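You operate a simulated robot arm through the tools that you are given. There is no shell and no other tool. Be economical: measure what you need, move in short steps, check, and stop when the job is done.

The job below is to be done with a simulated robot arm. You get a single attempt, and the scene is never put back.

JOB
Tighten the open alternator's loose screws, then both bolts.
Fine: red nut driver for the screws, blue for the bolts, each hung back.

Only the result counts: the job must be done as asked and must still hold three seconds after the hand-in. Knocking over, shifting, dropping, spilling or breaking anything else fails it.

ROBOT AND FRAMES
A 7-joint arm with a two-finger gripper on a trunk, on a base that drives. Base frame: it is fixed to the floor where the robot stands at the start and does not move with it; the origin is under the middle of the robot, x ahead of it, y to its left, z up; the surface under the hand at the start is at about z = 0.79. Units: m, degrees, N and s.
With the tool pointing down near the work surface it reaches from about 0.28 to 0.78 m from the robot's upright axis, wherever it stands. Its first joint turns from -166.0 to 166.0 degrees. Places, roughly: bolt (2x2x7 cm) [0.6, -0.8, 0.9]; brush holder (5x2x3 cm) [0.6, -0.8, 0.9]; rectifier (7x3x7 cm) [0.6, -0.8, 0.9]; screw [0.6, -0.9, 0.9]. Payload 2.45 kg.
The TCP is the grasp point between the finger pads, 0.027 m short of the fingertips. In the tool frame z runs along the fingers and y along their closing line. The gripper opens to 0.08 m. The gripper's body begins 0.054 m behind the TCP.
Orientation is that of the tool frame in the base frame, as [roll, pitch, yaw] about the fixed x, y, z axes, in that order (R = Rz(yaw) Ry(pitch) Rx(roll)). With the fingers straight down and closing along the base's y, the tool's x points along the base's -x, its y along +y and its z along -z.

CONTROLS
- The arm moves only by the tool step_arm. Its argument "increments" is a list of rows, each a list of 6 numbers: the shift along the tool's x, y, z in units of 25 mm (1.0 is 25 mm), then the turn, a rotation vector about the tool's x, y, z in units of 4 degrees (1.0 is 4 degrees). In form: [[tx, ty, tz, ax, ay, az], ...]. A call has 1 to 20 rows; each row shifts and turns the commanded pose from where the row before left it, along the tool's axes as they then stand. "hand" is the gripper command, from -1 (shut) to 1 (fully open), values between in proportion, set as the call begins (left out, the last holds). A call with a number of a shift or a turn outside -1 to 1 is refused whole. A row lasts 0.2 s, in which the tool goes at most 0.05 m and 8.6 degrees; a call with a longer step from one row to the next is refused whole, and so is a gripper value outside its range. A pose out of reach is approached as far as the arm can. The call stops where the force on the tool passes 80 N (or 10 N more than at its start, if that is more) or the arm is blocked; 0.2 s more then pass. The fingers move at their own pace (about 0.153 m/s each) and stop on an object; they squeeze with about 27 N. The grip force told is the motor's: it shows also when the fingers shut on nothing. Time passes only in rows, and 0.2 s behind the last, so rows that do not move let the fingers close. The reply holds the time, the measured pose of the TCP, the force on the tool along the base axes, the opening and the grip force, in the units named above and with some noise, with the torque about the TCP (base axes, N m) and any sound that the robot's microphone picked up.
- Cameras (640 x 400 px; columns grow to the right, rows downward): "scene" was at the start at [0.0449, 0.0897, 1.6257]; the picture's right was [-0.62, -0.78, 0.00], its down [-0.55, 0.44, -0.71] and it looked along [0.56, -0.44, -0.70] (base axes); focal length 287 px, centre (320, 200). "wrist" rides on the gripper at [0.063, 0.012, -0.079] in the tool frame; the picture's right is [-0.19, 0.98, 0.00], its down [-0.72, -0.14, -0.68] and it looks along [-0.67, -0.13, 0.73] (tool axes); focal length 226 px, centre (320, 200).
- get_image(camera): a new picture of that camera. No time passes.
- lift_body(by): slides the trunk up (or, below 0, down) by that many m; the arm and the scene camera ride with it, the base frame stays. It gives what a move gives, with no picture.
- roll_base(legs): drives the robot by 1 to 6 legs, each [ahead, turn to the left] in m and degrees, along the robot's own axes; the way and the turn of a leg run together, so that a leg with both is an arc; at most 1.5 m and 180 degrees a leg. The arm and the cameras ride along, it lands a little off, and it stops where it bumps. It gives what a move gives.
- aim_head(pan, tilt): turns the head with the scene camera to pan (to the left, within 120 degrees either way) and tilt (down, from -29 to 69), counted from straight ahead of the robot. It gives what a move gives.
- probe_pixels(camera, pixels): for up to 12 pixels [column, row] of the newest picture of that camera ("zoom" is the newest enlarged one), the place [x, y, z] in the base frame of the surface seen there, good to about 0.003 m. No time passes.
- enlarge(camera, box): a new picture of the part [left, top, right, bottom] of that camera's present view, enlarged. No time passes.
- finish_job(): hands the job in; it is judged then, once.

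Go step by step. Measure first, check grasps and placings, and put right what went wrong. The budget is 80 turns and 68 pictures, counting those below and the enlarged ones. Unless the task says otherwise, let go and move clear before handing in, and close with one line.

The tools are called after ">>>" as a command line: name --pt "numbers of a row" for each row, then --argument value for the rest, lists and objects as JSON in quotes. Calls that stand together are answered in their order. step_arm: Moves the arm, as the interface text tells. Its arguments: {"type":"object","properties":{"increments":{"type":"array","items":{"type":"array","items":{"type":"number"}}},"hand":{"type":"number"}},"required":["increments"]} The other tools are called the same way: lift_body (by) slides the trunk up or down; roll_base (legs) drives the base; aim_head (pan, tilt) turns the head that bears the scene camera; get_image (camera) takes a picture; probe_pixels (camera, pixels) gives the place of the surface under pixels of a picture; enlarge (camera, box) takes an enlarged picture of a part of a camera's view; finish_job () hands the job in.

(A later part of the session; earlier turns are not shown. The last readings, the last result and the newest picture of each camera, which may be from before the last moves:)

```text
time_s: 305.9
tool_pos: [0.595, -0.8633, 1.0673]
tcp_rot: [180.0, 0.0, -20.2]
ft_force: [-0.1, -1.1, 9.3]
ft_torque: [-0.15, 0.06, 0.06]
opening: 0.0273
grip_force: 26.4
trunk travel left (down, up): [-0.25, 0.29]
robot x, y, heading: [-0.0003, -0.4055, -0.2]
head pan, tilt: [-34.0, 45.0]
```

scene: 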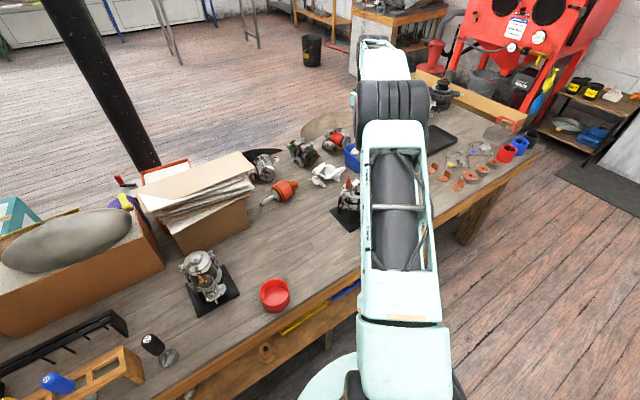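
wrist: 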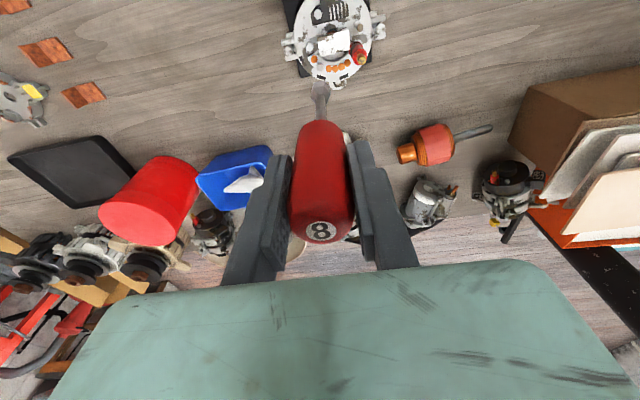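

Still free-running and descending about 0.6 mm per pass. I'll do two more passes.

>>> step_arm --pt "0 0 0 0 0 1" --pt "0 0 0 0 0 1" --pt "0 0 0 0 0 1" --pt "0 0 0 0 0 1" --pt "0 0 0 0 0 1" --pt "0 0 0 0 0 1" --pt "0 0 -0.4 0 0 0" --pt "0 0 -0.4 0 0 0" --pt "0 0 0 0 0 -1" --pt "0 0 0 0 0 -1" --pt "0 0 0 0 0 -1" --pt "0 0 0 0 0 -1" --pt "0 0 0 0 0 -1" --pt "0 0 0 0 0 -1" --pt "0 0 0 0 0 -1" --pt "0 0 0 0 0 -1" --pt "0 0 0 0 0 -1" --pt "0 0 0 0 0 -1" --pt "0 0 0 0 0 -1" --pt "0 0 0 0 0 -1"

>>> step_arm --pt "0 0 0 0 0 -1" --pt "0 0 0 0 0 -1" --pt "0 0 0 0 0 -1" --pt "0 0 0 0 0 -1" --pt "0 0 0 0 0 -1" --pt "0 0 0 0 0 -1" --pt "0 0 0 0 0 -1" --pt "0 0 0 0 0 -1" --pt "0 0 0 0 0 -1" --pt "0 0 0 0 0 -1" --pt "0 0 0 0 0 -1" --pt "0 0 0 0 0 -1" --pt "0 0 0 0 0 -1" --pt "0 0 0 0 0 -1" --pt "0 0 0 0 0 -1" --pt "0 0 0 0 0 -1" --pt "0 0 0 0 0 -1" --pt "0 0 0 0 0 -1" --pt "0 0 0 0 0 -1" --pt "0 0 0 0 0 -1"

>>> step_arm --pt "0 0 0 0 0 -1" --pt "0 0 0 0 0 -1" --pt "0 0 0 0 0 -1" --pt "0 0 0 0 0 -1" --pt "0 0 0 0 0 -1" --pt "0 0 0 0 0 -1" --pt "0 0 0 0 0 -1" --pt "0 0 0 0 0 -1" --pt "0 0 0 0 0 -1" --pt "0 0 0 0 0 -1" --pt "0 0 0 0 0 -1" --pt "0 0 0 0 0 -1" --pt "0 0 0 0 0 -1" --pt "0 0 0 0 0 -1" --pt "0 0 0 0 0 -1" --pt "0 0 0 0 0 -1" --pt "0 0 0 0 0 -1" --pt "0 0 0 0 0 -1" --pt "0 0 0 0 0 -1" --pt "0 0 0 0 0 -1"

>>> step_arm --pt "0 0 0 0 0 -1" --pt "0 0 0 0 0 -1" --pt "0 0 0 0 0 -1" --pt "0 0 0 0 0 -1" --pt "0 0 0 0 0 -1" --pt "0 0 0 0 0 -1" --pt "0 0 0 0 0 -1" --pt "0 0 0 0 0 -1" --pt "0 0 0 0 0 -1" --pt "0 0 0 0 0 -1" --pt "0 0 0 0 0 -1" --pt "0 0 0 0 0 -1" --pt "0 0 0 0 0 -1" --pt "0 0 0 0 0 -1" --pt "0 0 0 0 0 -1" --pt "0 0 0 0 0 -1" --pt "0 0 0 0 0 -1" --pt "0 0 0 0 0 -1" --pt "0 0 0 0 0 -1" --pt "0 0 0 0 0 -1"

>>> step_arm --pt "0 0 0 0 0 -1" --pt "0 0 0 0 0 -1" --pt "0 0 0 0 0 -1" --pt "0 0 0 0 0 -1" --pt "0 0 0.2 0 0 0" --pt "0 0 0.2 0 0 0" --pt "0 0 0.2 0 0 0" --pt "0 0 0.22 0 0 0" --pt "0 0 0 0 0 1" --pt "0 0 0 0 0 1" --pt "0 0 0 0 0 1" --pt "0 0 0 0 0 1" --pt "0 0 0 0 0 1" --pt "0 0 0 0 0 1" --pt "0 0 0 0 0 1" --pt "0 0 0 0 0 1" --pt "0 0 0 0 0 1" --pt "0 0 0 0 0 1" --pt "0 0 0 0 0 1" --pt "0 0 0 0 0 1"

>>> step_arm --pt "0 0 0 0 0 1" --pt "0 0 0 0 0 1" --pt "0 0 0 0 0 1" --pt "0 0 0 0 0 1" --pt "0 0 0 0 0 1" --pt "0 0 0 0 0 1" --pt "0 0 0 0 0 1" --pt "0 0 0 0 0 1" --pt "0 0 0 0 0 1" --pt "0 0 0 0 0 1" --pt "0 0 0 0 0 1" --pt "0 0 0 0 0 1" --pt "0 0 0 0 0 1" --pt "0 0 0 0 0 1" --pt "0 0 0 0 0 1" --pt "0 0 0 0 0 1" --pt "0 0 0 0 0 1" --pt "0 0 0 0 0 1" --pt "0 0 0 0 0 1" --pt "0 0 0 0 0 1"

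>>> step_arm --pt "0 0 0 0 0 1" --pt "0 0 0 0 0 1" --pt "0 0 0 0 0 1" --pt "0 0 0 0 0 1" --pt "0 0 0 0 0 1" --pt "0 0 0 0 0 1" --pt "0 0 0 0 0 1" --pt "0 0 0 0 0 1" --pt "0 0 0 0 0 1" --pt "0 0 0 0 0 1" --pt "0 0 0 0 0 1" --pt "0 0 0 0 0 1" --pt "0 0 0 0 0 1" --pt "0 0 0 0 0 1" --pt "0 0 0 0 0 1" --pt "0 0 0 0 0 1" --pt "0 0 0 0 0 1" --pt "0 0 0 0 0 1" --pt "0 0 0 0 0 1" --pt "0 0 0 0 0 1"

>>> step_arm --pt "0 0 0 0 0 1" --pt "0 0 0 0 0 1" --pt "0 0 0 0 0 1" --pt "0 0 0 0 0 1" --pt "0 0 0 0 0 1" --pt "0 0 0 0 0 1" --pt "0 0 0 0 0 1" --pt "0 0 0 0 0 1" --pt "0 0 0 0 0 1" --pt "0 0 0 0 0 1" --pt "0 0 0 0 0 1" --pt "0 0 0 0 0 1" --pt "0 0 0 0 0 1" --pt "0 0 0 0 0 1" --pt "0 0 0 0 0 1" --pt "0 0 0 0 0 1" --pt "0 0 0 0 0 1" --pt "0 0 0 0 0 1" --pt "0 0 0 0 0 1" --pt "0 0 0 0 0 1"

```text
time_s: 310.1
tool_pos: [0.5946, -0.8639, 1.0866]
tcp_rot: [180.0, 0.0, 3.9]
ft_force: [0.4, 0.3, -1.0]
ft_torque: [0.02, -0.02, 0.01]
opening: 0.0272
grip_force: 27.6
trunk travel left (down, up): [-0.25, 0.29]
robot x, y, heading: [0.002, -0.4055, -0.3]
head pan, tilt: [-34.0, 45.0]
```

```text
time_s: 314.3
tool_pos: [0.5953, -0.8633, 1.0865]
tcp_rot: [-179.9, 0.0, 83.9]
ft_force: [0.3, -0.5, -1.8]
ft_torque: [-0.01, 0.01, 0.01]
opening: 0.0274
grip_force: 27.1
trunk travel left (down, up): [-0.25, 0.29]
robot x, y, heading: [-0.004, -0.4021, 0.0]
head pan, tilt: [-34.0, 45.0]
```

```text
time_s: 318.5
tool_pos: [0.5961, -0.8636, 1.0869]
tcp_rot: [180.0, 0.0, 163.9]
ft_force: [0.3, -0.3, -1.1]
ft_torque: [0.01, -0.03, 0.01]
opening: 0.0275
grip_force: 26.6
trunk travel left (down, up): [-0.25, 0.29]
robot x, y, heading: [-0.003, -0.4063, -0.1]
head pan, tilt: [-34.0, 45.0]
```

```text
time_s: 322.7
tool_pos: [0.5959, -0.8631, 1.0855]
tcp_rot: [-180.0, 0.0, -116.2]
ft_force: [-0.3, -0.3, -1.1]
ft_torque: [0.01, 0.01, -0.07]
opening: 0.0272
grip_force: 27.1
trunk travel left (down, up): [-0.25, 0.29]
robot x, y, heading: [0.0004, -0.4071, -0.3]
head pan, tilt: [-34.0, 45.0]
```

```text
time_s: 326.9
tool_pos: [0.594, -0.8636, 1.067]
tcp_rot: [-179.8, 0.0, -148.2]
ft_force: [-2.0, 1.6, 13.6]
ft_torque: [0.29, 0.22, 0.05]
opening: 0.0271
grip_force: 27.0
trunk travel left (down, up): [-0.25, 0.29]
robot x, y, heading: [-0.0018, -0.4028, -0.2]
head pan, tilt: [-34.0, 45.0]
```

```text
time_s: 331.1
tool_pos: [0.5945, -0.8628, 1.0677]
tcp_rot: [-180.0, 0.1, 131.8]
ft_force: [1.2, 2.3, 12.7]
ft_torque: [0.17, -0.29, 0.02]
opening: 0.0274
grip_force: 27.2
trunk travel left (down, up): [-0.25, 0.29]
robot x, y, heading: [-0.0046, -0.4052, -0.1]
head pan, tilt: [-34.0, 45.0]
```

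```text
time_s: 335.3
tool_pos: [0.5947, -0.8645, 1.0661]
tcp_rot: [179.8, 0.0, 51.7]
ft_force: [2.8, -2.5, 10.2]
ft_torque: [-0.35, -0.27, 0.0]
opening: 0.0272
grip_force: 26.7
trunk travel left (down, up): [-0.25, 0.29]
robot x, y, heading: [-0.0034, -0.4003, -0.3]
head pan, tilt: [-34.0, 45.0]
```

```text
time_s: 339.5
tool_pos: [0.5958, -0.8644, 1.0675]
tcp_rot: [-180.0, -0.2, -28.2]
ft_force: [1.4, 0.1, 8.5]
ft_torque: [-0.08, -0.08, 0.05]
opening: 0.0271
grip_force: 26.8
trunk travel left (down, up): [-0.25, 0.29]
robot x, y, heading: [-0.0009, -0.4052, -0.3]
head pan, tilt: [-34.0, 45.0]
```

Still free-running. I'll check from the side how far B and C are from seated, unwinding on the way.

>>> step_arm --pt "0 0 -0.5 0 0 0" --pt "0 0 -1 0 0 0" --pt "0 0 -0.6 0 0 0" --pt "0 0 0 0 0 -1" --pt "0 0 0 0 0 -1" --pt "0 0 0 0 0 -1" --pt "0 0 0 0 0 -1" --pt "0 0 0 0 0 -1" --pt "0 0 0 0 0 -1" --pt "0 0 0 0 0 -1" --pt "0 0 0 0 0 -1" --pt "0 0 0 0 0 -1" --pt "0 0 0 0 0 -1" --pt "0 0 0 0 0 -1" --pt "0 0 0 0 0 -1" --pt "0 0 0 0 0 -1" --pt "0 0 0 0 0 -1" --pt "0 0 0 0 0 -1" --pt "0 0 0 0 0 -1"

>>> step_arm --pt "0 0 0 0 0 -1" --pt "0 0 0 0 0 -1" --pt "0 0 0 0 0 -1" --pt "0 0 0 0 0 -1" --pt "0 0 0 0 0 -1" --pt "0 0 0 0 0 -1" --pt "0 0 0 0 0 -1" --pt "0 0 0 0 0 -1" --pt "0 0 0 0 0 -1" --pt "0 0 0 0 0 -1" --pt "0 0 0 0 0 -1" --pt "0 0 0 0 0 -1" --pt "0 0 0 0 0 -1" --pt "0 0 0 0 0 -1" --pt "0 0 0 0 0 -1" --pt "0 0 0 0 0 -1" --pt "0 0 0 0 0 -1" --pt "0 0 0 0 0 -1" --pt "0 0 0 0 0 -1" --pt "0 0 0 0 0 -1"

>>> step_arm --pt "0 0 0 0 0 -1" --pt "0 0 0 0 0 -1" --pt "0 0 0 0 0 -1" --pt "0 0 0 0 0 -1" --pt "0 0 0 0 0 -1" --pt "0 0 0 0 0 -1" --pt "0 0 0 0 0 -1" --pt "0 0 0 0 0 -1" --pt "0 0 0 0 0 -1" --pt "0 0 0 0 0 -1" --pt "0 0 0 0 0 -1" --pt "0 0 0 0 0 -1" --pt "0 0 0 0 0 -1" --pt "0 0 0 0 0 -1" --pt "0 0 0 0 0 -1" --pt "0 0 0 0 0 -1" --pt "0 0 0 0 0 -1" --pt "0 0 0 0 0 -1" --pt "0 0 0 0 0 -1" --pt "0 0 0 0 0 -1"

>>> step_arm --pt "0 0 0 0 0 -1" --pt "0 0 0 0 0 -1" --pt "0 0 0 0 0 -1" --pt "0 0 0 0 0 -1" --pt "0 0 0 0 0 -1" --pt "0 0 0 0 0 -1" --pt "0 0 0 0 0 -1" --pt "0.93 0.07 0 0 0 0" --pt "0.93 0.07 0 0 0 0" --pt "0.93 0.07 0 0 0 0" --pt "0.93 0.07 0 0 0 0" --pt "0.93 0.07 0 0 0 0" --pt "0.93 0.07 0 0 0 0" --pt "0.93 0.07 0 0 0 0"

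>>> get_image --camera "wrist"

```text
time_s: 343.5
tool_pos: [0.595, -0.8632, 1.1193]
tcp_rot: [180.0, 0.1, 36.0]
ft_force: [0.0, -0.8, -1.3]
ft_torque: [0.01, 0.02, -0.03]
opening: 0.0274
grip_force: 27.2
trunk travel left (down, up): [-0.25, 0.29]
robot x, y, heading: [-0.0045, -0.4048, -0.2]
head pan, tilt: [-34.0, 45.0]
```

```text
time_s: 347.7
tool_pos: [0.595, -0.8629, 1.1187]
tcp_rot: [180.0, 0.0, 115.9]
ft_force: [0.3, 0.2, -1.3]
ft_torque: [-0.01, 0.0, -0.01]
opening: 0.0272
grip_force: 26.8
trunk travel left (down, up): [-0.25, 0.29]
robot x, y, heading: [-0.0015, -0.4102, -0.3]
head pan, tilt: [-34.0, 45.0]
```

```text
time_s: 351.9
tool_pos: [0.5949, -0.864, 1.1194]
tcp_rot: [179.9, -0.1, -164.1]
ft_force: [-0.3, 0.4, -1.3]
ft_torque: [0.01, 0.0, 0.04]
opening: 0.0274
grip_force: 27.3
trunk travel left (down, up): [-0.25, 0.29]
robot x, y, heading: [-0.0003, -0.4, -0.2]
head pan, tilt: [-34.0, 45.0]
```

```text
time_s: 354.9
tool_pos: [0.4672, -0.967, 1.1205]
tcp_rot: [180.0, 0.0, -136.2]
ft_force: [0.3, -0.2, -0.3]
ft_torque: [-0.05, 0.0, 0.0]
opening: 0.0276
grip_force: 27.2
trunk travel left (down, up): [-0.25, 0.29]
robot x, y, heading: [-0.0052, -0.4047, -0.0]
head pan, tilt: [-34.0, 45.0]
```

```text
22 pictures are left
```

wrist: 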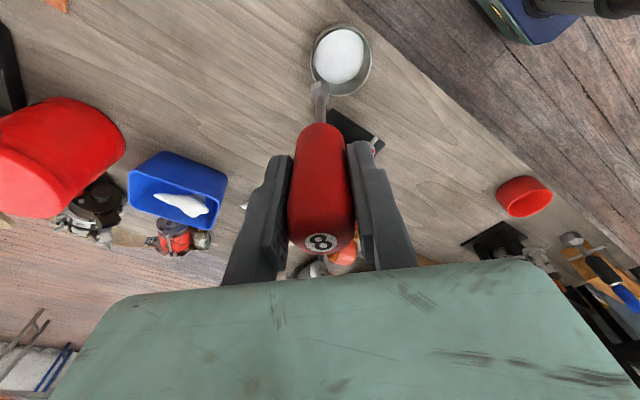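

The handle hides the alternator, so I'll shift sideways and tilt to look past the driver.

>>> step_arm --pt "0 0.9 0 0 0 0" --pt "0 0.9 0 0 0 0" --pt "0 0.8 0 0 0 0" --pt "0.6 0 0.5 0 0 0" --pt "0.4 0 0.7 0 0 0" --pt "0 0 0.8 0 0 0" --pt "0 0 0.8 0 0 0" --pt "0 0 0 0 -1 0" --pt "0 0 0 0 -1 0" --pt "0 0 0 0 -1 0" --pt "0 0 0 0 -1 0" --pt "0 0 0 0 -1 0" --pt "0 0 0 0 -1 0" --pt "0 0 0 0 -1 0" --pt "0 0 0 0 -1 0" --pt "0 0 0 0 -1 0"

>>> get_image --camera "wrist"

```text
time_s: 358.3
tool_pos: [0.4061, -0.9381, 1.0488]
tcp_rot: [-180.0, 36.1, -136.2]
ft_force: [-0.6, -0.3, -0.4]
ft_torque: [0.0, -0.02, 0.01]
opening: 0.0271
grip_force: 26.7
trunk travel left (down, up): [-0.25, 0.29]
robot x, y, heading: [0.0011, -0.4062, -0.3]
head pan, tilt: [-34.0, 45.0]
```

```text
21 pictures are left
```

wrist: 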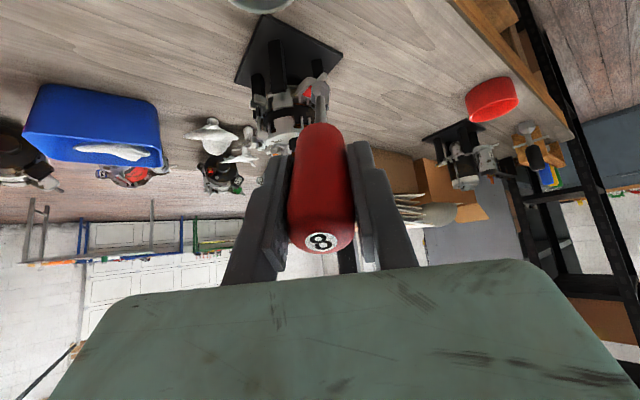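

The alternator top is at (275,135) and visible now, so I'll zoom in.

>>> enlarge --camera "wrist" --box '[248, 115, 304, 157]'

```text
9.52 times, centred on (276, 136) of wrist
```

zoom: 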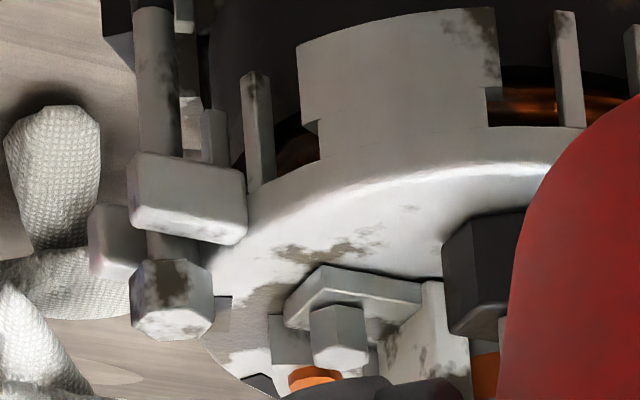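

B is flush with its tab now, with no shank showing. I'll tilt a bit more to see C.

>>> step_arm --pt "0 0.6 0 0 -1 0" --pt "0 0.6 0 0 -1 0"

>>> enlarge --camera "wrist" --box '[220, 100, 290, 150]'

```text
time_s: 358.9
tool_pos: [0.3861, -0.9154, 1.0493]
tcp_rot: [-179.9, 44.1, -136.1]
ft_force: [-0.2, -0.4, -1.2]
ft_torque: [-0.01, -0.02, -0.02]
opening: 0.0271
grip_force: 26.8
trunk travel left (down, up): [-0.25, 0.29]
robot x, y, heading: [-0.0064, -0.4034, -0.1]
head pan, tilt: [-34.0, 45.0]
```

```text
8.00 times, centred on (255, 125) of wrist
```

zoom: 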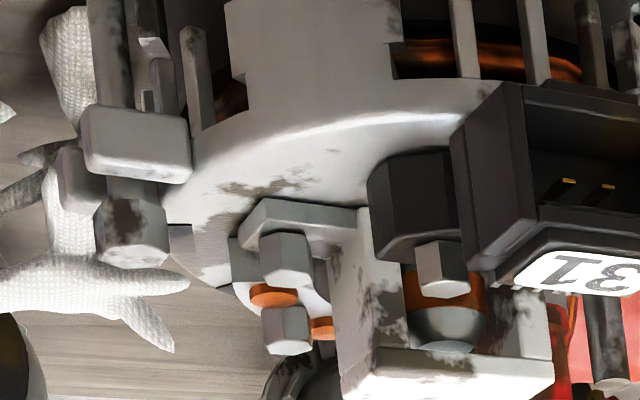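

>>> enlarge --camera "wrist" --box '[244, 124, 268, 148]'

```text
16.00 times, centred on (256, 136) of wrist
```

zoom: 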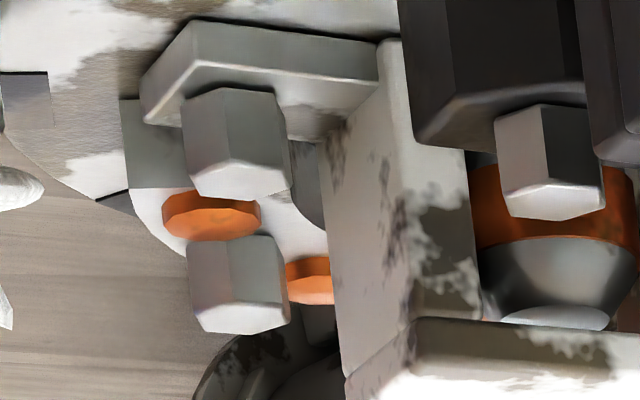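

Both B and C look flush, like A, but I want a tightening torque as proof. I'll go back over B and turn again.

>>> step_arm --pt "0 -0.6 0 0 1 0" --pt "0 -0.6 0 0 1 0" --pt "0 0 0 0 1 0" --pt "0 0 0 0 1 0" --pt "0 0 0 0 1 0" --pt "0 0 0 0 1 0" --pt "0 0 0 0 1 0" --pt "0 0 0 0 1 0" --pt "0 0 0 0 1 0" --pt "0 0 0 0 1 0" --pt "0 0 0 0 1 0" --pt "0 0 -0.8 0 0 0" --pt "0 0 -0.8 0 0 0" --pt "-0.4 0 -0.7 0 0 0" --pt "-0.6 0 -0.5 0 0 0" --pt "0 -0.8 0 0 0 0" --pt "0 -0.9 0 0 0 0" --pt "0 -0.9 0 0 0 0"

>>> step_arm --pt "-0.93 -0.07 0 0 0 0" --pt "-0.93 -0.07 0 0 0 0" --pt "-0.93 -0.07 0 0 0 0" --pt "-0.93 -0.07 0 0 0 0" --pt "-0.93 -0.07 0 0 0 0" --pt "-0.93 -0.07 0 0 0 0" --pt "-0.93 -0.07 0 0 0 0" --pt "0 0 0 0 0 -1" --pt "0 0 0 0 0 -1" --pt "0 0 0 0 0 -1" --pt "0 0 0 0 0 -1" --pt "0 0 0 0 0 -1" --pt "0 0 0 0 0 -1" --pt "0 0 0 0 0 -1" --pt "0 0 0 0 0 -1" --pt "0 0 0 0 0 -1" --pt "0 0 0 0 0 -1"

>>> step_arm --pt "0 0 0.6 0 0 0" --pt "0 0 0.7 0 0 0" --pt "0 0 0.2 0 0 0" --pt "0 0 0.2 0 0 0" --pt "0 0 0.2 0 0 0" --pt "0 0 0.22 0 0 0" --pt "0 0 0 0 0 1" --pt "0 0 0 0 0 1" --pt "0 0 0 0 0 1" --pt "0 0 0 0 0 1" --pt "0 0 0 0 0 1" --pt "0 0 0 0 0 1" --pt "0 0 0 0 0 1" --pt "0 0 0 0 0 1" --pt "0 0 0 0 0 1" --pt "0 0 0 0 0 1" --pt "0 0 0 0 0 1" --pt "0 0 0 0 0 1"

>>> step_arm --pt "0 0 0 0 0 1" --pt "0 0 0 0 0 1" --pt "0 0 0 0 0 1" --pt "0 0 0 0 0 1" --pt "0 0 0 0 0 1" --pt "0 0 0 0 0 1" --pt "0 0 0 0 0 1" --pt "0 0 0 0 0 1" --pt "0 0 0 0 0 1" --pt "0 0 0 0 0 1" --pt "0 0 0 0 0 1" --pt "0 0 0 0 0 1" --pt "0 0 0 0 0 1" --pt "0 0 0 0 0 1" --pt "0 0 0 0 0 1" --pt "0 0 0 0 0 1" --pt "0 0 0 0 0 1" --pt "0 0 0 0 0 1" --pt "0 0 0 0 0 1" --pt "0 0 0 0 0 1"

>>> step_arm --pt "0 0 0 0 0 1" --pt "0 0 0 0 0 1" --pt "0 0 0 0 0 1" --pt "0 0 0 0 0 1" --pt "0 0 0 0 0 1" --pt "0 0 0 0 0 1" --pt "0 0 0 0 0 1" --pt "0 0 0 0 0 1" --pt "0 0 0 0 0 1" --pt "0 0 0 0 0 1" --pt "0 0 0 0 0 1" --pt "0 0 0 0 0 1" --pt "0 0 0 0 0 1" --pt "0 0 0 0 0 1" --pt "0 0 0 0 0 1" --pt "0 0 0 0 0 1" --pt "0 0 0 0 0 1" --pt "0 0 0 0 0 1" --pt "0 0 0 0 0 1" --pt "0 0 0 0 0 1"

>>> step_arm --pt "0 0 0 0 0 1" --pt "0 0 0 0 0 1" --pt "0 0 0 0 0 1" --pt "0 0 0 0 0 1" --pt "0 0 0 0 0 1" --pt "0 0 0 0 0 1" --pt "0 0 0 0 0 1" --pt "0 0 0 0 0 1" --pt "0 0 0 0 0 1" --pt "0 0 0 0 0 1" --pt "0 0 0 0 0 1" --pt "0 0 0 0 0 1" --pt "0 0 0 0 0 1" --pt "0 0 0 0 0 1" --pt "0 0 0 0 0 1" --pt "0 0 0 0 0 1" --pt "0 0 0 0 0 1" --pt "0 0 0 0 0 1" --pt "0 0 0 0 0 1" --pt "0 0 0 0 0 1"

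```text
time_s: 362.7
tool_pos: [0.4693, -0.9677, 1.1191]
tcp_rot: [180.0, 0.0, -136.2]
ft_force: [-0.8, 1.1, -1.2]
ft_torque: [-0.02, 0.03, 0.0]
opening: 0.0272
grip_force: 26.8
trunk travel left (down, up): [-0.25, 0.29]
robot x, y, heading: [-0.0021, -0.4049, -0.4]
head pan, tilt: [-34.0, 45.0]
```

```text
time_s: 366.3
tool_pos: [0.5955, -0.8647, 1.1193]
tcp_rot: [179.9, -0.1, -96.0]
ft_force: [0.4, -0.2, -1.1]
ft_torque: [0.01, -0.01, -0.01]
opening: 0.0272
grip_force: 26.6
trunk travel left (down, up): [-0.25, 0.29]
robot x, y, heading: [-0.0016, -0.403, -0.0]
head pan, tilt: [-34.0, 45.0]
```

```text
time_s: 370.1
tool_pos: [0.5948, -0.8625, 1.0681]
tcp_rot: [-180.0, 0.0, -144.2]
ft_force: [-3.0, 1.0, 16.7]
ft_torque: [0.26, 0.24, 0.03]
opening: 0.0271
grip_force: 26.9
trunk travel left (down, up): [-0.25, 0.29]
robot x, y, heading: [-0.0053, -0.4062, -0.2]
head pan, tilt: [-34.0, 45.0]
```

```text
time_s: 374.3
tool_pos: [0.5941, -0.8635, 1.0668]
tcp_rot: [-180.0, 0.1, 135.8]
ft_force: [0.9, 1.6, 14.6]
ft_torque: [0.21, -0.22, 0.02]
opening: 0.0272
grip_force: 27.0
trunk travel left (down, up): [-0.25, 0.29]
robot x, y, heading: [-0.0018, -0.4015, -0.2]
head pan, tilt: [-34.0, 45.0]
```

```text
time_s: 378.5
tool_pos: [0.5954, -0.8636, 1.0668]
tcp_rot: [179.9, 0.1, 55.7]
ft_force: [0.6, -2.4, 11.0]
ft_torque: [-0.3, -0.05, 0.04]
opening: 0.0273
grip_force: 27.2
trunk travel left (down, up): [-0.25, 0.29]
robot x, y, heading: [0.0011, -0.4006, -0.1]
head pan, tilt: [-34.0, 45.0]
```

```text
time_s: 382.7
tool_pos: [0.5947, -0.8628, 1.0664]
tcp_rot: [-179.9, -0.1, -24.2]
ft_force: [2.6, 0.1, 10.5]
ft_torque: [0.07, -0.22, 0.04]
opening: 0.0271
grip_force: 27.2
trunk travel left (down, up): [-0.25, 0.29]
robot x, y, heading: [0.0011, -0.4021, -0.0]
head pan, tilt: [-34.0, 45.0]
```

The force still falls during each pass, so B isn't bottomed yet. I'll do two more full passes.

>>> step_arm --pt "0 0 0 0 0 1" --pt "0 0 0 0 0 1" --pt "0 0 0 0 0 1" --pt "0 0 0 0 0 1" --pt "0 0 0 0 0 1" --pt "0 0 -0.4 0 0 0" --pt "0 0 -0.3 0 0 0" --pt "0 0 0 0 0 -1" --pt "0 0 0 0 0 -1" --pt "0 0 0 0 0 -1" --pt "0 0 0 0 0 -1" --pt "0 0 0 0 0 -1" --pt "0 0 0 0 0 -1" --pt "0 0 0 0 0 -1" --pt "0 0 0 0 0 -1" --pt "0 0 0 0 0 -1" --pt "0 0 0 0 0 -1" --pt "0 0 0 0 0 -1" --pt "0 0 0 0 0 -1" --pt "0 0 0 0 0 -1"

>>> step_arm --pt "0 0 0 0 0 -1" --pt "0 0 0 0 0 -1" --pt "0 0 0 0 0 -1" --pt "0 0 0 0 0 -1" --pt "0 0 0 0 0 -1" --pt "0 0 0 0 0 -1" --pt "0 0 0 0 0 -1" --pt "0 0 0 0 0 -1" --pt "0 0 0 0 0 -1" --pt "0 0 0 0 0 -1" --pt "0 0 0 0 0 -1" --pt "0 0 0 0 0 -1" --pt "0 0 0 0 0 -1" --pt "0 0 0 0 0 -1" --pt "0 0 0 0 0 -1" --pt "0 0 0 0 0 -1" --pt "0 0 0 0 0 -1" --pt "0 0 0 0 0 -1" --pt "0 0 0 0 0 -1" --pt "0 0 0 0 0 -1"

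>>> step_arm --pt "0 0 0 0 0 -1" --pt "0 0 0 0 0 -1" --pt "0 0 0 0 0 -1" --pt "0 0 0 0 0 -1" --pt "0 0 0 0 0 -1" --pt "0 0 0 0 0 -1" --pt "0 0 0 0 0 -1" --pt "0 0 0 0 0 -1" --pt "0 0 0 0 0 -1" --pt "0 0 0 0 0 -1" --pt "0 0 0 0 0 -1" --pt "0 0 0 0 0 -1" --pt "0 0 0 0 0 -1" --pt "0 0 0 0 0 -1" --pt "0 0 0 0 0 -1" --pt "0 0 0 0 0 -1" --pt "0 0 0 0 0 -1" --pt "0 0 0 0 0 -1" --pt "0 0 0 0 0 -1" --pt "0 0 0 0 0 -1"

>>> step_arm --pt "0 0 0 0 0 -1" --pt "0 0 0 0 0 -1" --pt "0 0 0 0 0 -1" --pt "0 0 0 0 0 -1" --pt "0 0 0 0 0 -1" --pt "0 0 0 0 0 -1" --pt "0 0 0 0 0 -1" --pt "0 0 0 0 0 -1" --pt "0 0 0 0 0 -1" --pt "0 0 0 0 0 -1" --pt "0 0 0 0 0 -1" --pt "0 0 0 0 0 -1" --pt "0 0 0 0 0 -1" --pt "0 0 0 0 0 -1" --pt "0 0 0 0 0 -1" --pt "0 0 0 0 0 -1" --pt "0 0 0 0 0 -1" --pt "0 0 0 0 0 -1" --pt "0 0 0 0 0 -1" --pt "0 0 0 0 0 -1"

>>> step_arm --pt "0 0 0 0 0 -1" --pt "0 0 0 0 0 -1" --pt "0 0 0 0 0 -1" --pt "0 0 0 0 0 -1" --pt "0 0 0.2 0 0 0" --pt "0 0 0.2 0 0 0" --pt "0 0 0.2 0 0 0" --pt "0 0 0.12 0 0 0" --pt "0 0 0 0 0 1" --pt "0 0 0 0 0 1" --pt "0 0 0 0 0 1" --pt "0 0 0 0 0 1" --pt "0 0 0 0 0 1" --pt "0 0 0 0 0 1" --pt "0 0 0 0 0 1" --pt "0 0 0 0 0 1" --pt "0 0 0 0 0 1" --pt "0 0 0 0 0 1" --pt "0 0 0 0 0 1" --pt "0 0 0 0 0 1"

>>> step_arm --pt "0 0 0 0 0 1" --pt "0 0 0 0 0 1" --pt "0 0 0 0 0 1" --pt "0 0 0 0 0 1" --pt "0 0 0 0 0 1" --pt "0 0 0 0 0 1" --pt "0 0 0 0 0 1" --pt "0 0 0 0 0 1" --pt "0 0 0 0 0 1" --pt "0 0 0 0 0 1" --pt "0 0 0 0 0 1" --pt "0 0 0 0 0 1" --pt "0 0 0 0 0 1" --pt "0 0 0 0 0 1" --pt "0 0 0 0 0 1" --pt "0 0 0 0 0 1" --pt "0 0 0 0 0 1" --pt "0 0 0 0 0 1" --pt "0 0 0 0 0 1" --pt "0 0 0 0 0 1"

>>> step_arm --pt "0 0 0 0 0 1" --pt "0 0 0 0 0 1" --pt "0 0 0 0 0 1" --pt "0 0 0 0 0 1" --pt "0 0 0 0 0 1" --pt "0 0 0 0 0 1" --pt "0 0 0 0 0 1" --pt "0 0 0 0 0 1" --pt "0 0 0 0 0 1" --pt "0 0 0 0 0 1" --pt "0 0 0 0 0 1" --pt "0 0 0 0 0 1" --pt "0 0 0 0 0 1" --pt "0 0 0 0 0 1" --pt "0 0 0 0 0 1" --pt "0 0 0 0 0 1" --pt "0 0 0 0 0 1" --pt "0 0 0 0 0 1" --pt "0 0 0 0 0 1" --pt "0 0 0 0 0 1"

>>> step_arm --pt "0 0 0 0 0 1" --pt "0 0 0 0 0 1" --pt "0 0 0 0 0 1" --pt "0 0 0 0 0 1" --pt "0 0 0 0 0 1" --pt "0 0 0 0 0 1" --pt "0 0 0 0 0 1" --pt "0 0 0 0 0 1" --pt "0 0 0 0 0 1" --pt "0 0 0 0 0 1" --pt "0 0 0 0 0 1" --pt "0 0 0 0 0 1" --pt "0 0 0 0 0 1" --pt "0 0 0 0 0 1" --pt "0 0 0 0 0 1" --pt "0 0 0 0 0 1" --pt "0 0 0 0 0 1" --pt "0 0 0 0 0 1" --pt "0 0 0 0 0 1" --pt "0 0 0 0 0 1"

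>>> enlarge --camera "wrist" --box '[270, 60, 370, 140]'

```text
time_s: 386.9
tool_pos: [0.5954, -0.8632, 1.0833]
tcp_rot: [179.9, 0.0, 7.9]
ft_force: [0.1, 0.5, -0.8]
ft_torque: [-0.02, 0.02, -0.01]
opening: 0.0274
grip_force: 27.4
trunk travel left (down, up): [-0.25, 0.29]
robot x, y, heading: [-0.0032, -0.4014, -0.4]
head pan, tilt: [-34.0, 45.0]
```

```text
time_s: 391.1
tool_pos: [0.595, -0.8649, 1.0833]
tcp_rot: [180.0, 0.1, 87.9]
ft_force: [-0.6, 0.4, -1.8]
ft_torque: [0.0, 0.02, -0.04]
opening: 0.0273
grip_force: 27.6
trunk travel left (down, up): [-0.25, 0.29]
robot x, y, heading: [-0.002, -0.4029, 0.0]
head pan, tilt: [-34.0, 45.0]
```

```text
time_s: 395.3
tool_pos: [0.5948, -0.864, 1.084]
tcp_rot: [-179.9, 0.0, 167.8]
ft_force: [-1.1, -0.3, -0.2]
ft_torque: [0.02, -0.01, -0.02]
opening: 0.0275
grip_force: 26.9
trunk travel left (down, up): [-0.25, 0.29]
robot x, y, heading: [-0.0027, -0.404, -0.1]
head pan, tilt: [-34.0, 45.0]
```

```text
time_s: 399.5
tool_pos: [0.5957, -0.8651, 1.0835]
tcp_rot: [-179.9, 0.0, -112.2]
ft_force: [-0.4, 0.5, -0.6]
ft_torque: [0.03, -0.02, -0.03]
opening: 0.0273
grip_force: 26.7
trunk travel left (down, up): [-0.25, 0.29]
robot x, y, heading: [-0.004, -0.405, -0.1]
head pan, tilt: [-34.0, 45.0]
```

```text
time_s: 403.7
tool_pos: [0.5936, -0.8631, 1.0659]
tcp_rot: [-180.0, 0.0, -144.2]
ft_force: [0.0, 1.5, 14.0]
ft_torque: [0.27, 0.01, -0.01]
opening: 0.027
grip_force: 26.4
trunk travel left (down, up): [-0.25, 0.29]
robot x, y, heading: [-0.0024, -0.4019, -0.3]
head pan, tilt: [-34.0, 45.0]
```

```text
time_s: 407.9
tool_pos: [0.5943, -0.8633, 1.0653]
tcp_rot: [-180.0, 0.1, 135.8]
ft_force: [2.0, 1.2, 11.8]
ft_torque: [0.11, -0.22, 0.05]
opening: 0.0274
grip_force: 26.9
trunk travel left (down, up): [-0.25, 0.29]
robot x, y, heading: [-0.0059, -0.4025, -0.2]
head pan, tilt: [-34.0, 45.0]
```

```text
time_s: 412.1
tool_pos: [0.5953, -0.8637, 1.0667]
tcp_rot: [179.9, -0.1, 55.8]
ft_force: [1.1, -1.8, 10.1]
ft_torque: [-0.28, -0.07, 0.02]
opening: 0.0272
grip_force: 26.8
trunk travel left (down, up): [-0.25, 0.29]
robot x, y, heading: [-0.0004, -0.4071, -0.1]
head pan, tilt: [-34.0, 45.0]
```

```text
time_s: 416.3
tool_pos: [0.5943, -0.8632, 1.0663]
tcp_rot: [179.9, -0.1, -24.3]
ft_force: [1.4, 0.5, 9.4]
ft_torque: [0.01, -0.13, 0.06]
opening: 0.0274
grip_force: 27.0
trunk travel left (down, up): [-0.25, 0.29]
robot x, y, heading: [-0.0039, -0.4052, -0.1]
head pan, tilt: [-34.0, 45.0]
```

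```text
5.00 times, centred on (320, 100) of wrist
```

zoom: 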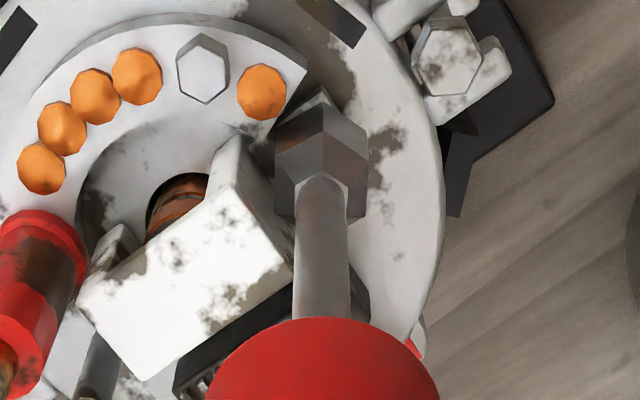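

The falling force could also be the handle creeping in the grip. I'll lift and check whether B is still being carried round by the socket.

>>> step_arm --pt "0 0 0 0 0 1" --pt "0 0 0 0 0 1" --pt "0 0 0 0 0 1" --pt "0 0 0 0 0 1" --pt "0 0 0 0 0 1" --pt "0 0 -0.5 0 0 0" --pt "0 0 -1 0 0 0" --pt "0 0 -0.6 0 0 0"

>>> enlarge --camera "wrist" --box '[294, 52, 348, 90]'

>>> probe_pixels --camera "zoom" --pixels '[[298, 245], [285, 230], [315, 255], [280, 255], [320, 235], [300, 270], [360, 215], [275, 150], [65, 180], [55, 170], [80, 190], [225, 110]]'

```text
time_s: 418.1
tool_pos: [0.5944, -0.8649, 1.1177]
tcp_rot: [-180.0, 0.2, -44.3]
ft_force: [-0.7, 0.6, -0.9]
ft_torque: [0.0, 0.01, -0.01]
opening: 0.0269
grip_force: 27.3
trunk travel left (down, up): [-0.25, 0.29]
robot x, y, heading: [-0.0045, -0.4004, -0.1]
head pan, tilt: [-34.0, 45.0]
```

```text
10.53 times, centred on (321, 71) of wrist
```

zoom: 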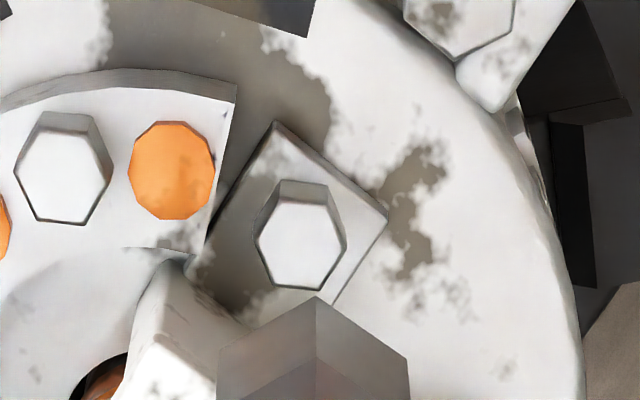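

```text
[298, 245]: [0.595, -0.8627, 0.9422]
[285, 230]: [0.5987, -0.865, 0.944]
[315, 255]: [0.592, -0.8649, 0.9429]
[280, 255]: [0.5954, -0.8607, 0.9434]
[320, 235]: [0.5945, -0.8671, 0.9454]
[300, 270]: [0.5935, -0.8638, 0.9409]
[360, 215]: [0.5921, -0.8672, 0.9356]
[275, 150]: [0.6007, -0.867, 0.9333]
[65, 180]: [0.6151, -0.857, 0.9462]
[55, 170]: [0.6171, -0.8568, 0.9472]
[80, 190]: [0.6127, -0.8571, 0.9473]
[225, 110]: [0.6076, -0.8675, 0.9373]
```

B's height hasn't changed for three passes (0.9428 against 0.9426), so it seems bottomed. To test, I'll turn it to a different end angle and see whether the head follows.

>>> step_arm --pt "0 0 0 0 0 -1" --pt "0 0 0 0 0 -1" --pt "0 0 0 0 0 -1" --pt "0 0 0 0 0 -1" --pt "0 0 0 0 0 -1" --pt "0 0 0 0 0 -1" --pt "0 0 0 0 0 -1" --pt "0 0 0 0 0 -1" --pt "0 0 0 0 0 -1" --pt "0 0 0 0 0 -1" --pt "0 0 0 0 0 -1" --pt "0 0 0 0 0 -1" --pt "0 0 0 0 0 -1" --pt "0 0 0 0 0 -1" --pt "0 0 0 0 0 -1" --pt "0 0 0.7 0 0 0" --pt "0 0 0.7 0 0 0" --pt "0 0 0.4 0 0 0" --pt "0 0 0.2 0 0 0" --pt "0 0 0.12 0 0 0"

>>> step_arm --pt "0 0 0 0 0 1" --pt "0 0 0 0 0 1" --pt "0 0 0 0 0 1" --pt "0 0 0 0 0 1" --pt "0 0 0 0 0 1"

>>> step_arm --pt "0 0 0 0 0 1" --pt "0 0 0 0 0 1" --pt "0 0 0 0 0 1" --pt "0 0 0 0 0 1" --pt "0 0 0 0 0 1"

>>> step_arm --pt "0 0 -0.5 0 0 0" --pt "0 0 -1 0 0 0" --pt "0 0 -0.6 0 0 0"

>>> enlarge --camera "wrist" --box '[294, 52, 348, 90]'

```text
time_s: 422.3
tool_pos: [0.5952, -0.8647, 1.0649]
tcp_rot: [179.9, -0.1, 15.8]
ft_force: [0.4, -0.2, 6.5]
ft_torque: [0.05, 0.09, 0.01]
opening: 0.0275
grip_force: 26.7
trunk travel left (down, up): [-0.25, 0.29]
robot x, y, heading: [-0.0044, -0.4034, -0.0]
head pan, tilt: [-34.0, 45.0]
```

```text
time_s: 423.5
tool_pos: [0.5955, -0.8629, 1.0661]
tcp_rot: [179.9, 0.0, -4.2]
ft_force: [0.7, -1.5, 11.6]
ft_torque: [-0.17, -0.02, 0.0]
opening: 0.0272
grip_force: 27.1
trunk travel left (down, up): [-0.25, 0.29]
robot x, y, heading: [-0.0023, -0.4059, -0.0]
head pan, tilt: [-34.0, 45.0]
```

```text
time_s: 424.7
tool_pos: [0.5951, -0.8636, 1.0665]
tcp_rot: [180.0, -0.1, -24.3]
ft_force: [-0.6, 0.3, 11.8]
ft_torque: [-0.02, 0.18, 0.06]
opening: 0.0273
grip_force: 26.8
trunk travel left (down, up): [-0.25, 0.29]
robot x, y, heading: [-0.0025, -0.4045, -0.2]
head pan, tilt: [-34.0, 45.0]
```

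```text
time_s: 425.5
tool_pos: [0.5943, -0.8641, 1.1181]
tcp_rot: [-180.0, 0.0, -24.2]
ft_force: [0.1, 0.7, -1.4]
ft_torque: [0.01, 0.0, 0.03]
opening: 0.0273
grip_force: 27.2
trunk travel left (down, up): [-0.25, 0.29]
robot x, y, heading: [-0.0039, -0.4065, 0.0]
head pan, tilt: [-34.0, 45.0]
```

```text
10.53 times, centred on (321, 71) of wrist
```

zoom: 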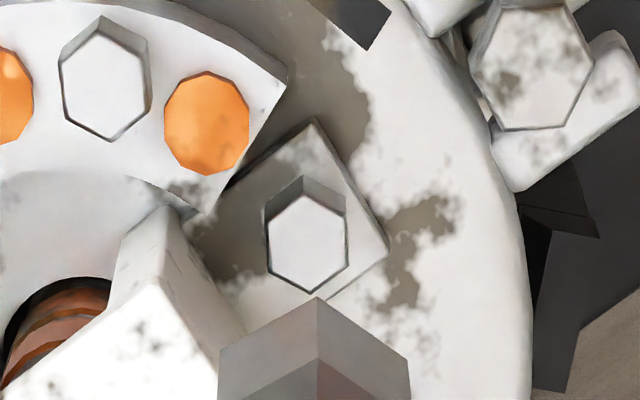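

B didn't follow the socket this time. B, C and the tight screw A now share the same head orientation, so B and C have reached their tight stop. I'll take the red driver back to its slot.

>>> step_arm --pt "0 0 0 0 0 -1" --pt "0 0 0 0 0 -1" --pt "0 0 0 0 0 -1" --pt "0 0 0 0 0 -1" --pt "0 0 0 0 0 -1" --pt "0 0 0 0 0 -1" --pt "0 0 0 0 0 -1" --pt "0 0 0 0 0 -1" --pt "0 0 0 0 0 -1" --pt "0 0 0 0 0 -1" --pt "0 0 0 0 0 -1" --pt "0 0 0 0 0 -1" --pt "0 0 0 0 0 -1" --pt "0 0 0 0 0 -1" --pt "0 0 0 0 0 -1" --pt "0 0 0 0 0 -1" --pt "0 0 0 0 0 -1" --pt "0 0 0 0 0 -1" --pt "0 0 0 0 0 -1" --pt "0 0 0 0 0 -1"

>>> step_arm --pt "0 0 0 0 0 -1" --pt "0 0 0 0 0 -1" --pt "0 0 0 0 0 -1" --pt "0 0 0 0 0 -1" --pt "0 0 0 0 0 -1" --pt "0 0 0 0 0 -1" --pt "0 0 0 0 0 -1" --pt "0 0 0 0 0 -1" --pt "0 0 0 0 0 -1" --pt "0 0 0 0 0 -1" --pt "0 0 0 0 0 -1" --pt "0 0 0 0 0 -1" --pt "0 0 0 0 0 -1" --pt "0 0 0 0 0 -1" --pt "0 0 0 0 0 -1" --pt "0 0 0 0 0 -1" --pt "0 0 0 0 0 -1" --pt "0 0 0 0 0 -1" --pt "0 0 0 0 0 -1" --pt "0 0 0 0 0 -1"

>>> step_arm --pt "0 0 -0.75 0 0 -1" --pt "0 0 -0.75 0 0 -1" --pt "0 0 -0.75 0 0 -1" --pt "0 0 0 0 0 -1" --pt "0 0 0 0 0 -1" --pt "0 0 0 0 0 -1" --pt "0 0 0 0 0 -1" --pt "0 0 0 0 0 -1" --pt "0 0 0 0 0 -1" --pt "0 0 0 0 0 -1" --pt "0 0 0 0 0 -1"

>>> step_arm --pt "0.2 1 0 0 0 0" --pt "0.2 1 0 0 0 0" --pt "0.2 1 0 0 0 0" --pt "0.2 1 0 0 0 0" --pt "0.2 1 0 0 0 0" --pt "0.2 1 0 0 0 0" --pt "0.2 1 0 0 0 0" --pt "0.2 1 0 0 0 0" --pt "0.2 1 0 0 0 0" --pt "0.2 1 0 0 0 0" --pt "0.2 1 0 0 0 0" --pt "0.2 1 0 0 0 0" --pt "0.2 1 0 0 0 0" --pt "0.2 1 0 0 0 0" --pt "0.2 1 0 0 0 0" --pt "0.2 1 0 0 0 0" --pt "0.2 1 0 0 0 0" --pt "0.2 1 0 0 0 0" --pt "0.2 1 0 0 0 0" --pt "0.2 1 0 0 0 0"

>>> step_arm --pt "0.043 0.993 0 0 0 0" --pt "0.043 0.993 0 0 0 0" --pt "0.043 0.993 0 0 0 0" --pt "0.043 0.993 0 0 0 0" --pt "0.043 0.993 0 0 0 0" --pt "0.043 0.993 0 0 0 0" --pt "0.043 0.993 0 0 0 0" --pt "0.043 0.993 0 0 0 0" --pt "0.043 0.993 0 0 0 0" --pt "0.043 0.993 0 0 0 0" --pt "0.043 0.993 0 0 0 0" --pt "0.043 0.993 0 0 0 0" --pt "0.043 0.993 0 0 0 0" --pt "0.043 0.993 0 0 0 0"

>>> aim_head --pan 38 --tilt 52

>>> get_image --camera "wrist"

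```text
time_s: 429.7
tool_pos: [0.5957, -0.8631, 1.1188]
tcp_rot: [-180.0, 0.0, 56.0]
ft_force: [-0.1, 0.7, -1.8]
ft_torque: [-0.03, 0.0, -0.01]
opening: 0.0275
grip_force: 27.0
trunk travel left (down, up): [-0.25, 0.29]
robot x, y, heading: [-0.002, -0.4043, -0.3]
head pan, tilt: [-34.0, 45.0]
```

```text
time_s: 433.9
tool_pos: [0.5961, -0.8642, 1.1178]
tcp_rot: [180.0, 0.0, 135.9]
ft_force: [-0.5, -0.4, -1.1]
ft_torque: [-0.05, 0.01, 0.0]
opening: 0.0272
grip_force: 27.3
trunk travel left (down, up): [-0.25, 0.29]
robot x, y, heading: [0.0009, -0.4059, -0.3]
head pan, tilt: [-34.0, 45.0]
```

```text
time_s: 436.3
tool_pos: [0.5947, -0.864, 1.1738]
tcp_rot: [-180.0, 0.2, 179.8]
ft_force: [-0.1, -0.3, -0.6]
ft_torque: [-0.01, 0.02, -0.02]
opening: 0.027
grip_force: 26.6
trunk travel left (down, up): [-0.25, 0.29]
robot x, y, heading: [-0.0037, -0.4023, -0.5]
head pan, tilt: [-34.0, 45.0]
```

```text
time_s: 440.5
tool_pos: [0.4977, -0.3632, 1.1733]
tcp_rot: [179.9, -0.1, 179.8]
ft_force: [0.4, -0.5, -0.9]
ft_torque: [0.01, -0.04, -0.04]
opening: 0.0276
grip_force: 26.9
trunk travel left (down, up): [-0.25, 0.29]
robot x, y, heading: [-0.0001, -0.4034, -0.3]
head pan, tilt: [-34.0, 45.0]
```

```text
time_s: 443.5
tool_pos: [0.4826, -0.0154, 1.174]
tcp_rot: [180.0, 0.0, 179.8]
ft_force: [0.4, 0.7, -1.4]
ft_torque: [-0.03, 0.02, 0.01]
opening: 0.0271
grip_force: 27.2
trunk travel left (down, up): [-0.25, 0.29]
robot x, y, heading: [-0.0041, -0.403, -0.0]
head pan, tilt: [-34.0, 45.0]
```

```text
time_s: 444.9
tool_pos: [0.482, -0.0158, 1.1724]
tcp_rot: [179.9, 0.0, 179.8]
ft_force: [-0.8, -0.3, -1.8]
ft_torque: [-0.02, -0.02, 0.01]
opening: 0.0273
grip_force: 26.7
trunk travel left (down, up): [-0.25, 0.29]
robot x, y, heading: [-0.0056, -0.4015, -0.2]
head pan, tilt: [38.0, 52.0]
```

```text
14 pictures are left
```

wrist: 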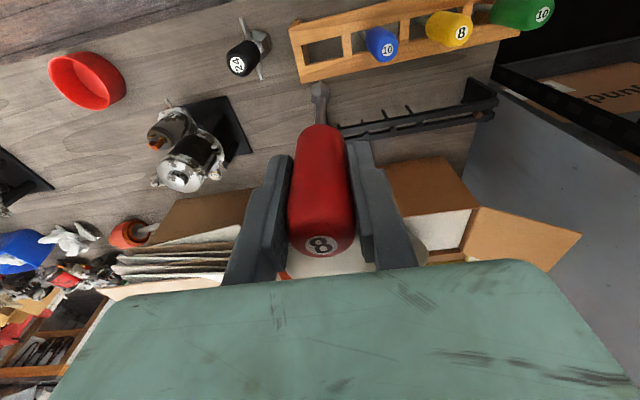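

Driver is over its slot. The handle crept up a few millimetres in the grip. I'll lower it into the slot, slowly at the end.

>>> step_arm --pt "0.11 0 0.5 0 0 0" --pt "0 0 1 0 0 0" --pt "0 0 1 0 0 0" --pt "0 0 1 0 0 0" --pt "0 0 1 0 0 0" --pt "0 0 1 0 0 0" --pt "0 0 1 0 0 0" --pt "0 0 1 0 0 0" --pt "0 0 1 0 0 0" --pt "0 0 0.4 0 0 0"

>>> step_arm --pt "0 0 0.08 0 0 0" --pt "0 0 0.08 0 0 0" --pt "0 0 0 0 0 0"

>>> enlarge --camera "scene" --box '[310, 160, 410, 260]'

```text
time_s: 447.1
tool_pos: [0.4796, -0.0143, 0.9508]
tcp_rot: [179.9, 0.0, 179.9]
ft_force: [0.0, -0.6, -1.3]
ft_torque: [-0.03, -0.01, -0.02]
opening: 0.0275
grip_force: 27.0
trunk travel left (down, up): [-0.25, 0.29]
robot x, y, heading: [-0.0024, -0.4009, -0.3]
head pan, tilt: [38.0, 52.0]
```

```text
time_s: 447.9
tool_pos: [0.4792, -0.0158, 0.9479]
tcp_rot: [180.0, -0.1, 179.8]
ft_force: [-0.4, 0.4, -1.1]
ft_torque: [-0.03, 0.0, -0.02]
opening: 0.0272
grip_force: 26.6
trunk travel left (down, up): [-0.25, 0.29]
robot x, y, heading: [0.0007, -0.4056, -0.0]
head pan, tilt: [38.0, 52.0]
```

```text
4.00 times, centred on (360, 210) of scene
```

zoom: 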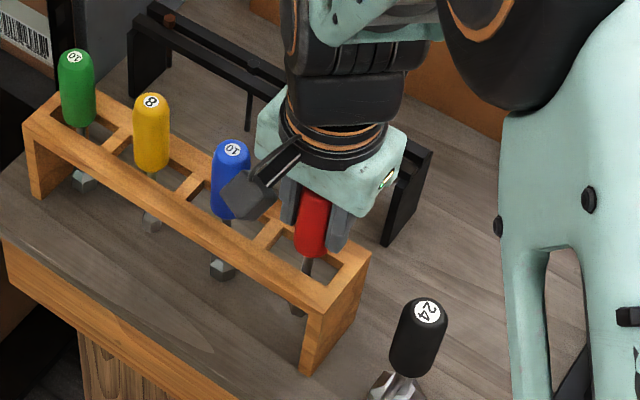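

Shaft is in the slot. I'll lower until it rests.

>>> step_arm --pt "0 0 0.12 0 0 0" --pt "0 0 0.12 0 0 0" --pt "0 0 0.08 0 0 0" --pt "0 0 0 0 0 0"

>>> step_arm --pt "0 0 0.06 0 0 0" --pt "0 0 0.06 0 0 0" --pt "0 0 0 0 0 0"

>>> step_arm --pt "0 0 0.05 0 0 0" --pt "0 0 0 0 0 0"

```text
time_s: 448.9
tool_pos: [0.4794, -0.0159, 0.9395]
tcp_rot: [-179.9, 0.1, 179.8]
ft_force: [0.1, -0.6, -2.2]
ft_torque: [-0.01, 0.01, 0.02]
opening: 0.0273
grip_force: 27.2
trunk travel left (down, up): [-0.25, 0.29]
robot x, y, heading: [-0.0021, -0.4055, -0.4]
head pan, tilt: [38.0, 52.0]
```

```text
time_s: 449.7
tool_pos: [0.4795, -0.0168, 0.9361]
tcp_rot: [180.0, 0.1, 179.9]
ft_force: [0.6, -0.4, -1.8]
ft_torque: [-0.01, -0.02, -0.03]
opening: 0.0277
grip_force: 27.3
trunk travel left (down, up): [-0.25, 0.29]
robot x, y, heading: [0.0024, -0.4025, -0.3]
head pan, tilt: [38.0, 52.0]
```

```text
time_s: 450.3
tool_pos: [0.4806, -0.0159, 0.9346]
tcp_rot: [-180.0, 0.0, 179.9]
ft_force: [-0.1, -0.4, -1.0]
ft_torque: [-0.02, 0.02, -0.01]
opening: 0.0272
grip_force: 26.8
trunk travel left (down, up): [-0.25, 0.29]
robot x, y, heading: [-0.0014, -0.4069, -0.1]
head pan, tilt: [38.0, 52.0]
```

>>> step_arm --pt "0 0 0.06 0 0 0" --pt "0 0 0 0 0 0"

>>> step_arm --pt "0 0 0.06 0 0 0" --pt "0 0 0 0 0 0"

>>> step_arm --pt "0 0 0.06 0 0 0" --pt "0 0 0 0 0 0"

```text
time_s: 450.9
tool_pos: [0.4789, -0.0155, 0.9332]
tcp_rot: [-179.9, 0.0, 179.8]
ft_force: [0.0, -0.9, -0.4]
ft_torque: [-0.01, 0.03, -0.02]
opening: 0.0274
grip_force: 26.9
trunk travel left (down, up): [-0.25, 0.29]
robot x, y, heading: [-0.0011, -0.4036, -0.3]
head pan, tilt: [38.0, 52.0]
```

```text
time_s: 451.5
tool_pos: [0.48, -0.0157, 0.9334]
tcp_rot: [180.0, 0.1, 179.7]
ft_force: [0.7, -0.7, 7.2]
ft_torque: [-0.04, -0.14, -0.04]
opening: 0.0271
grip_force: 27.5
trunk travel left (down, up): [-0.25, 0.29]
robot x, y, heading: [-0.0028, -0.4057, -0.3]
head pan, tilt: [38.0, 52.0]
```

```text
time_s: 452.1
tool_pos: [0.4794, -0.0154, 0.933]
tcp_rot: [179.9, 0.2, 179.7]
ft_force: [0.2, 0.4, 23.3]
ft_torque: [-0.06, -0.37, -0.01]
opening: 0.0272
grip_force: 26.8
trunk travel left (down, up): [-0.25, 0.29]
robot x, y, heading: [0.0007, -0.4061, -0.1]
head pan, tilt: [38.0, 52.0]
```

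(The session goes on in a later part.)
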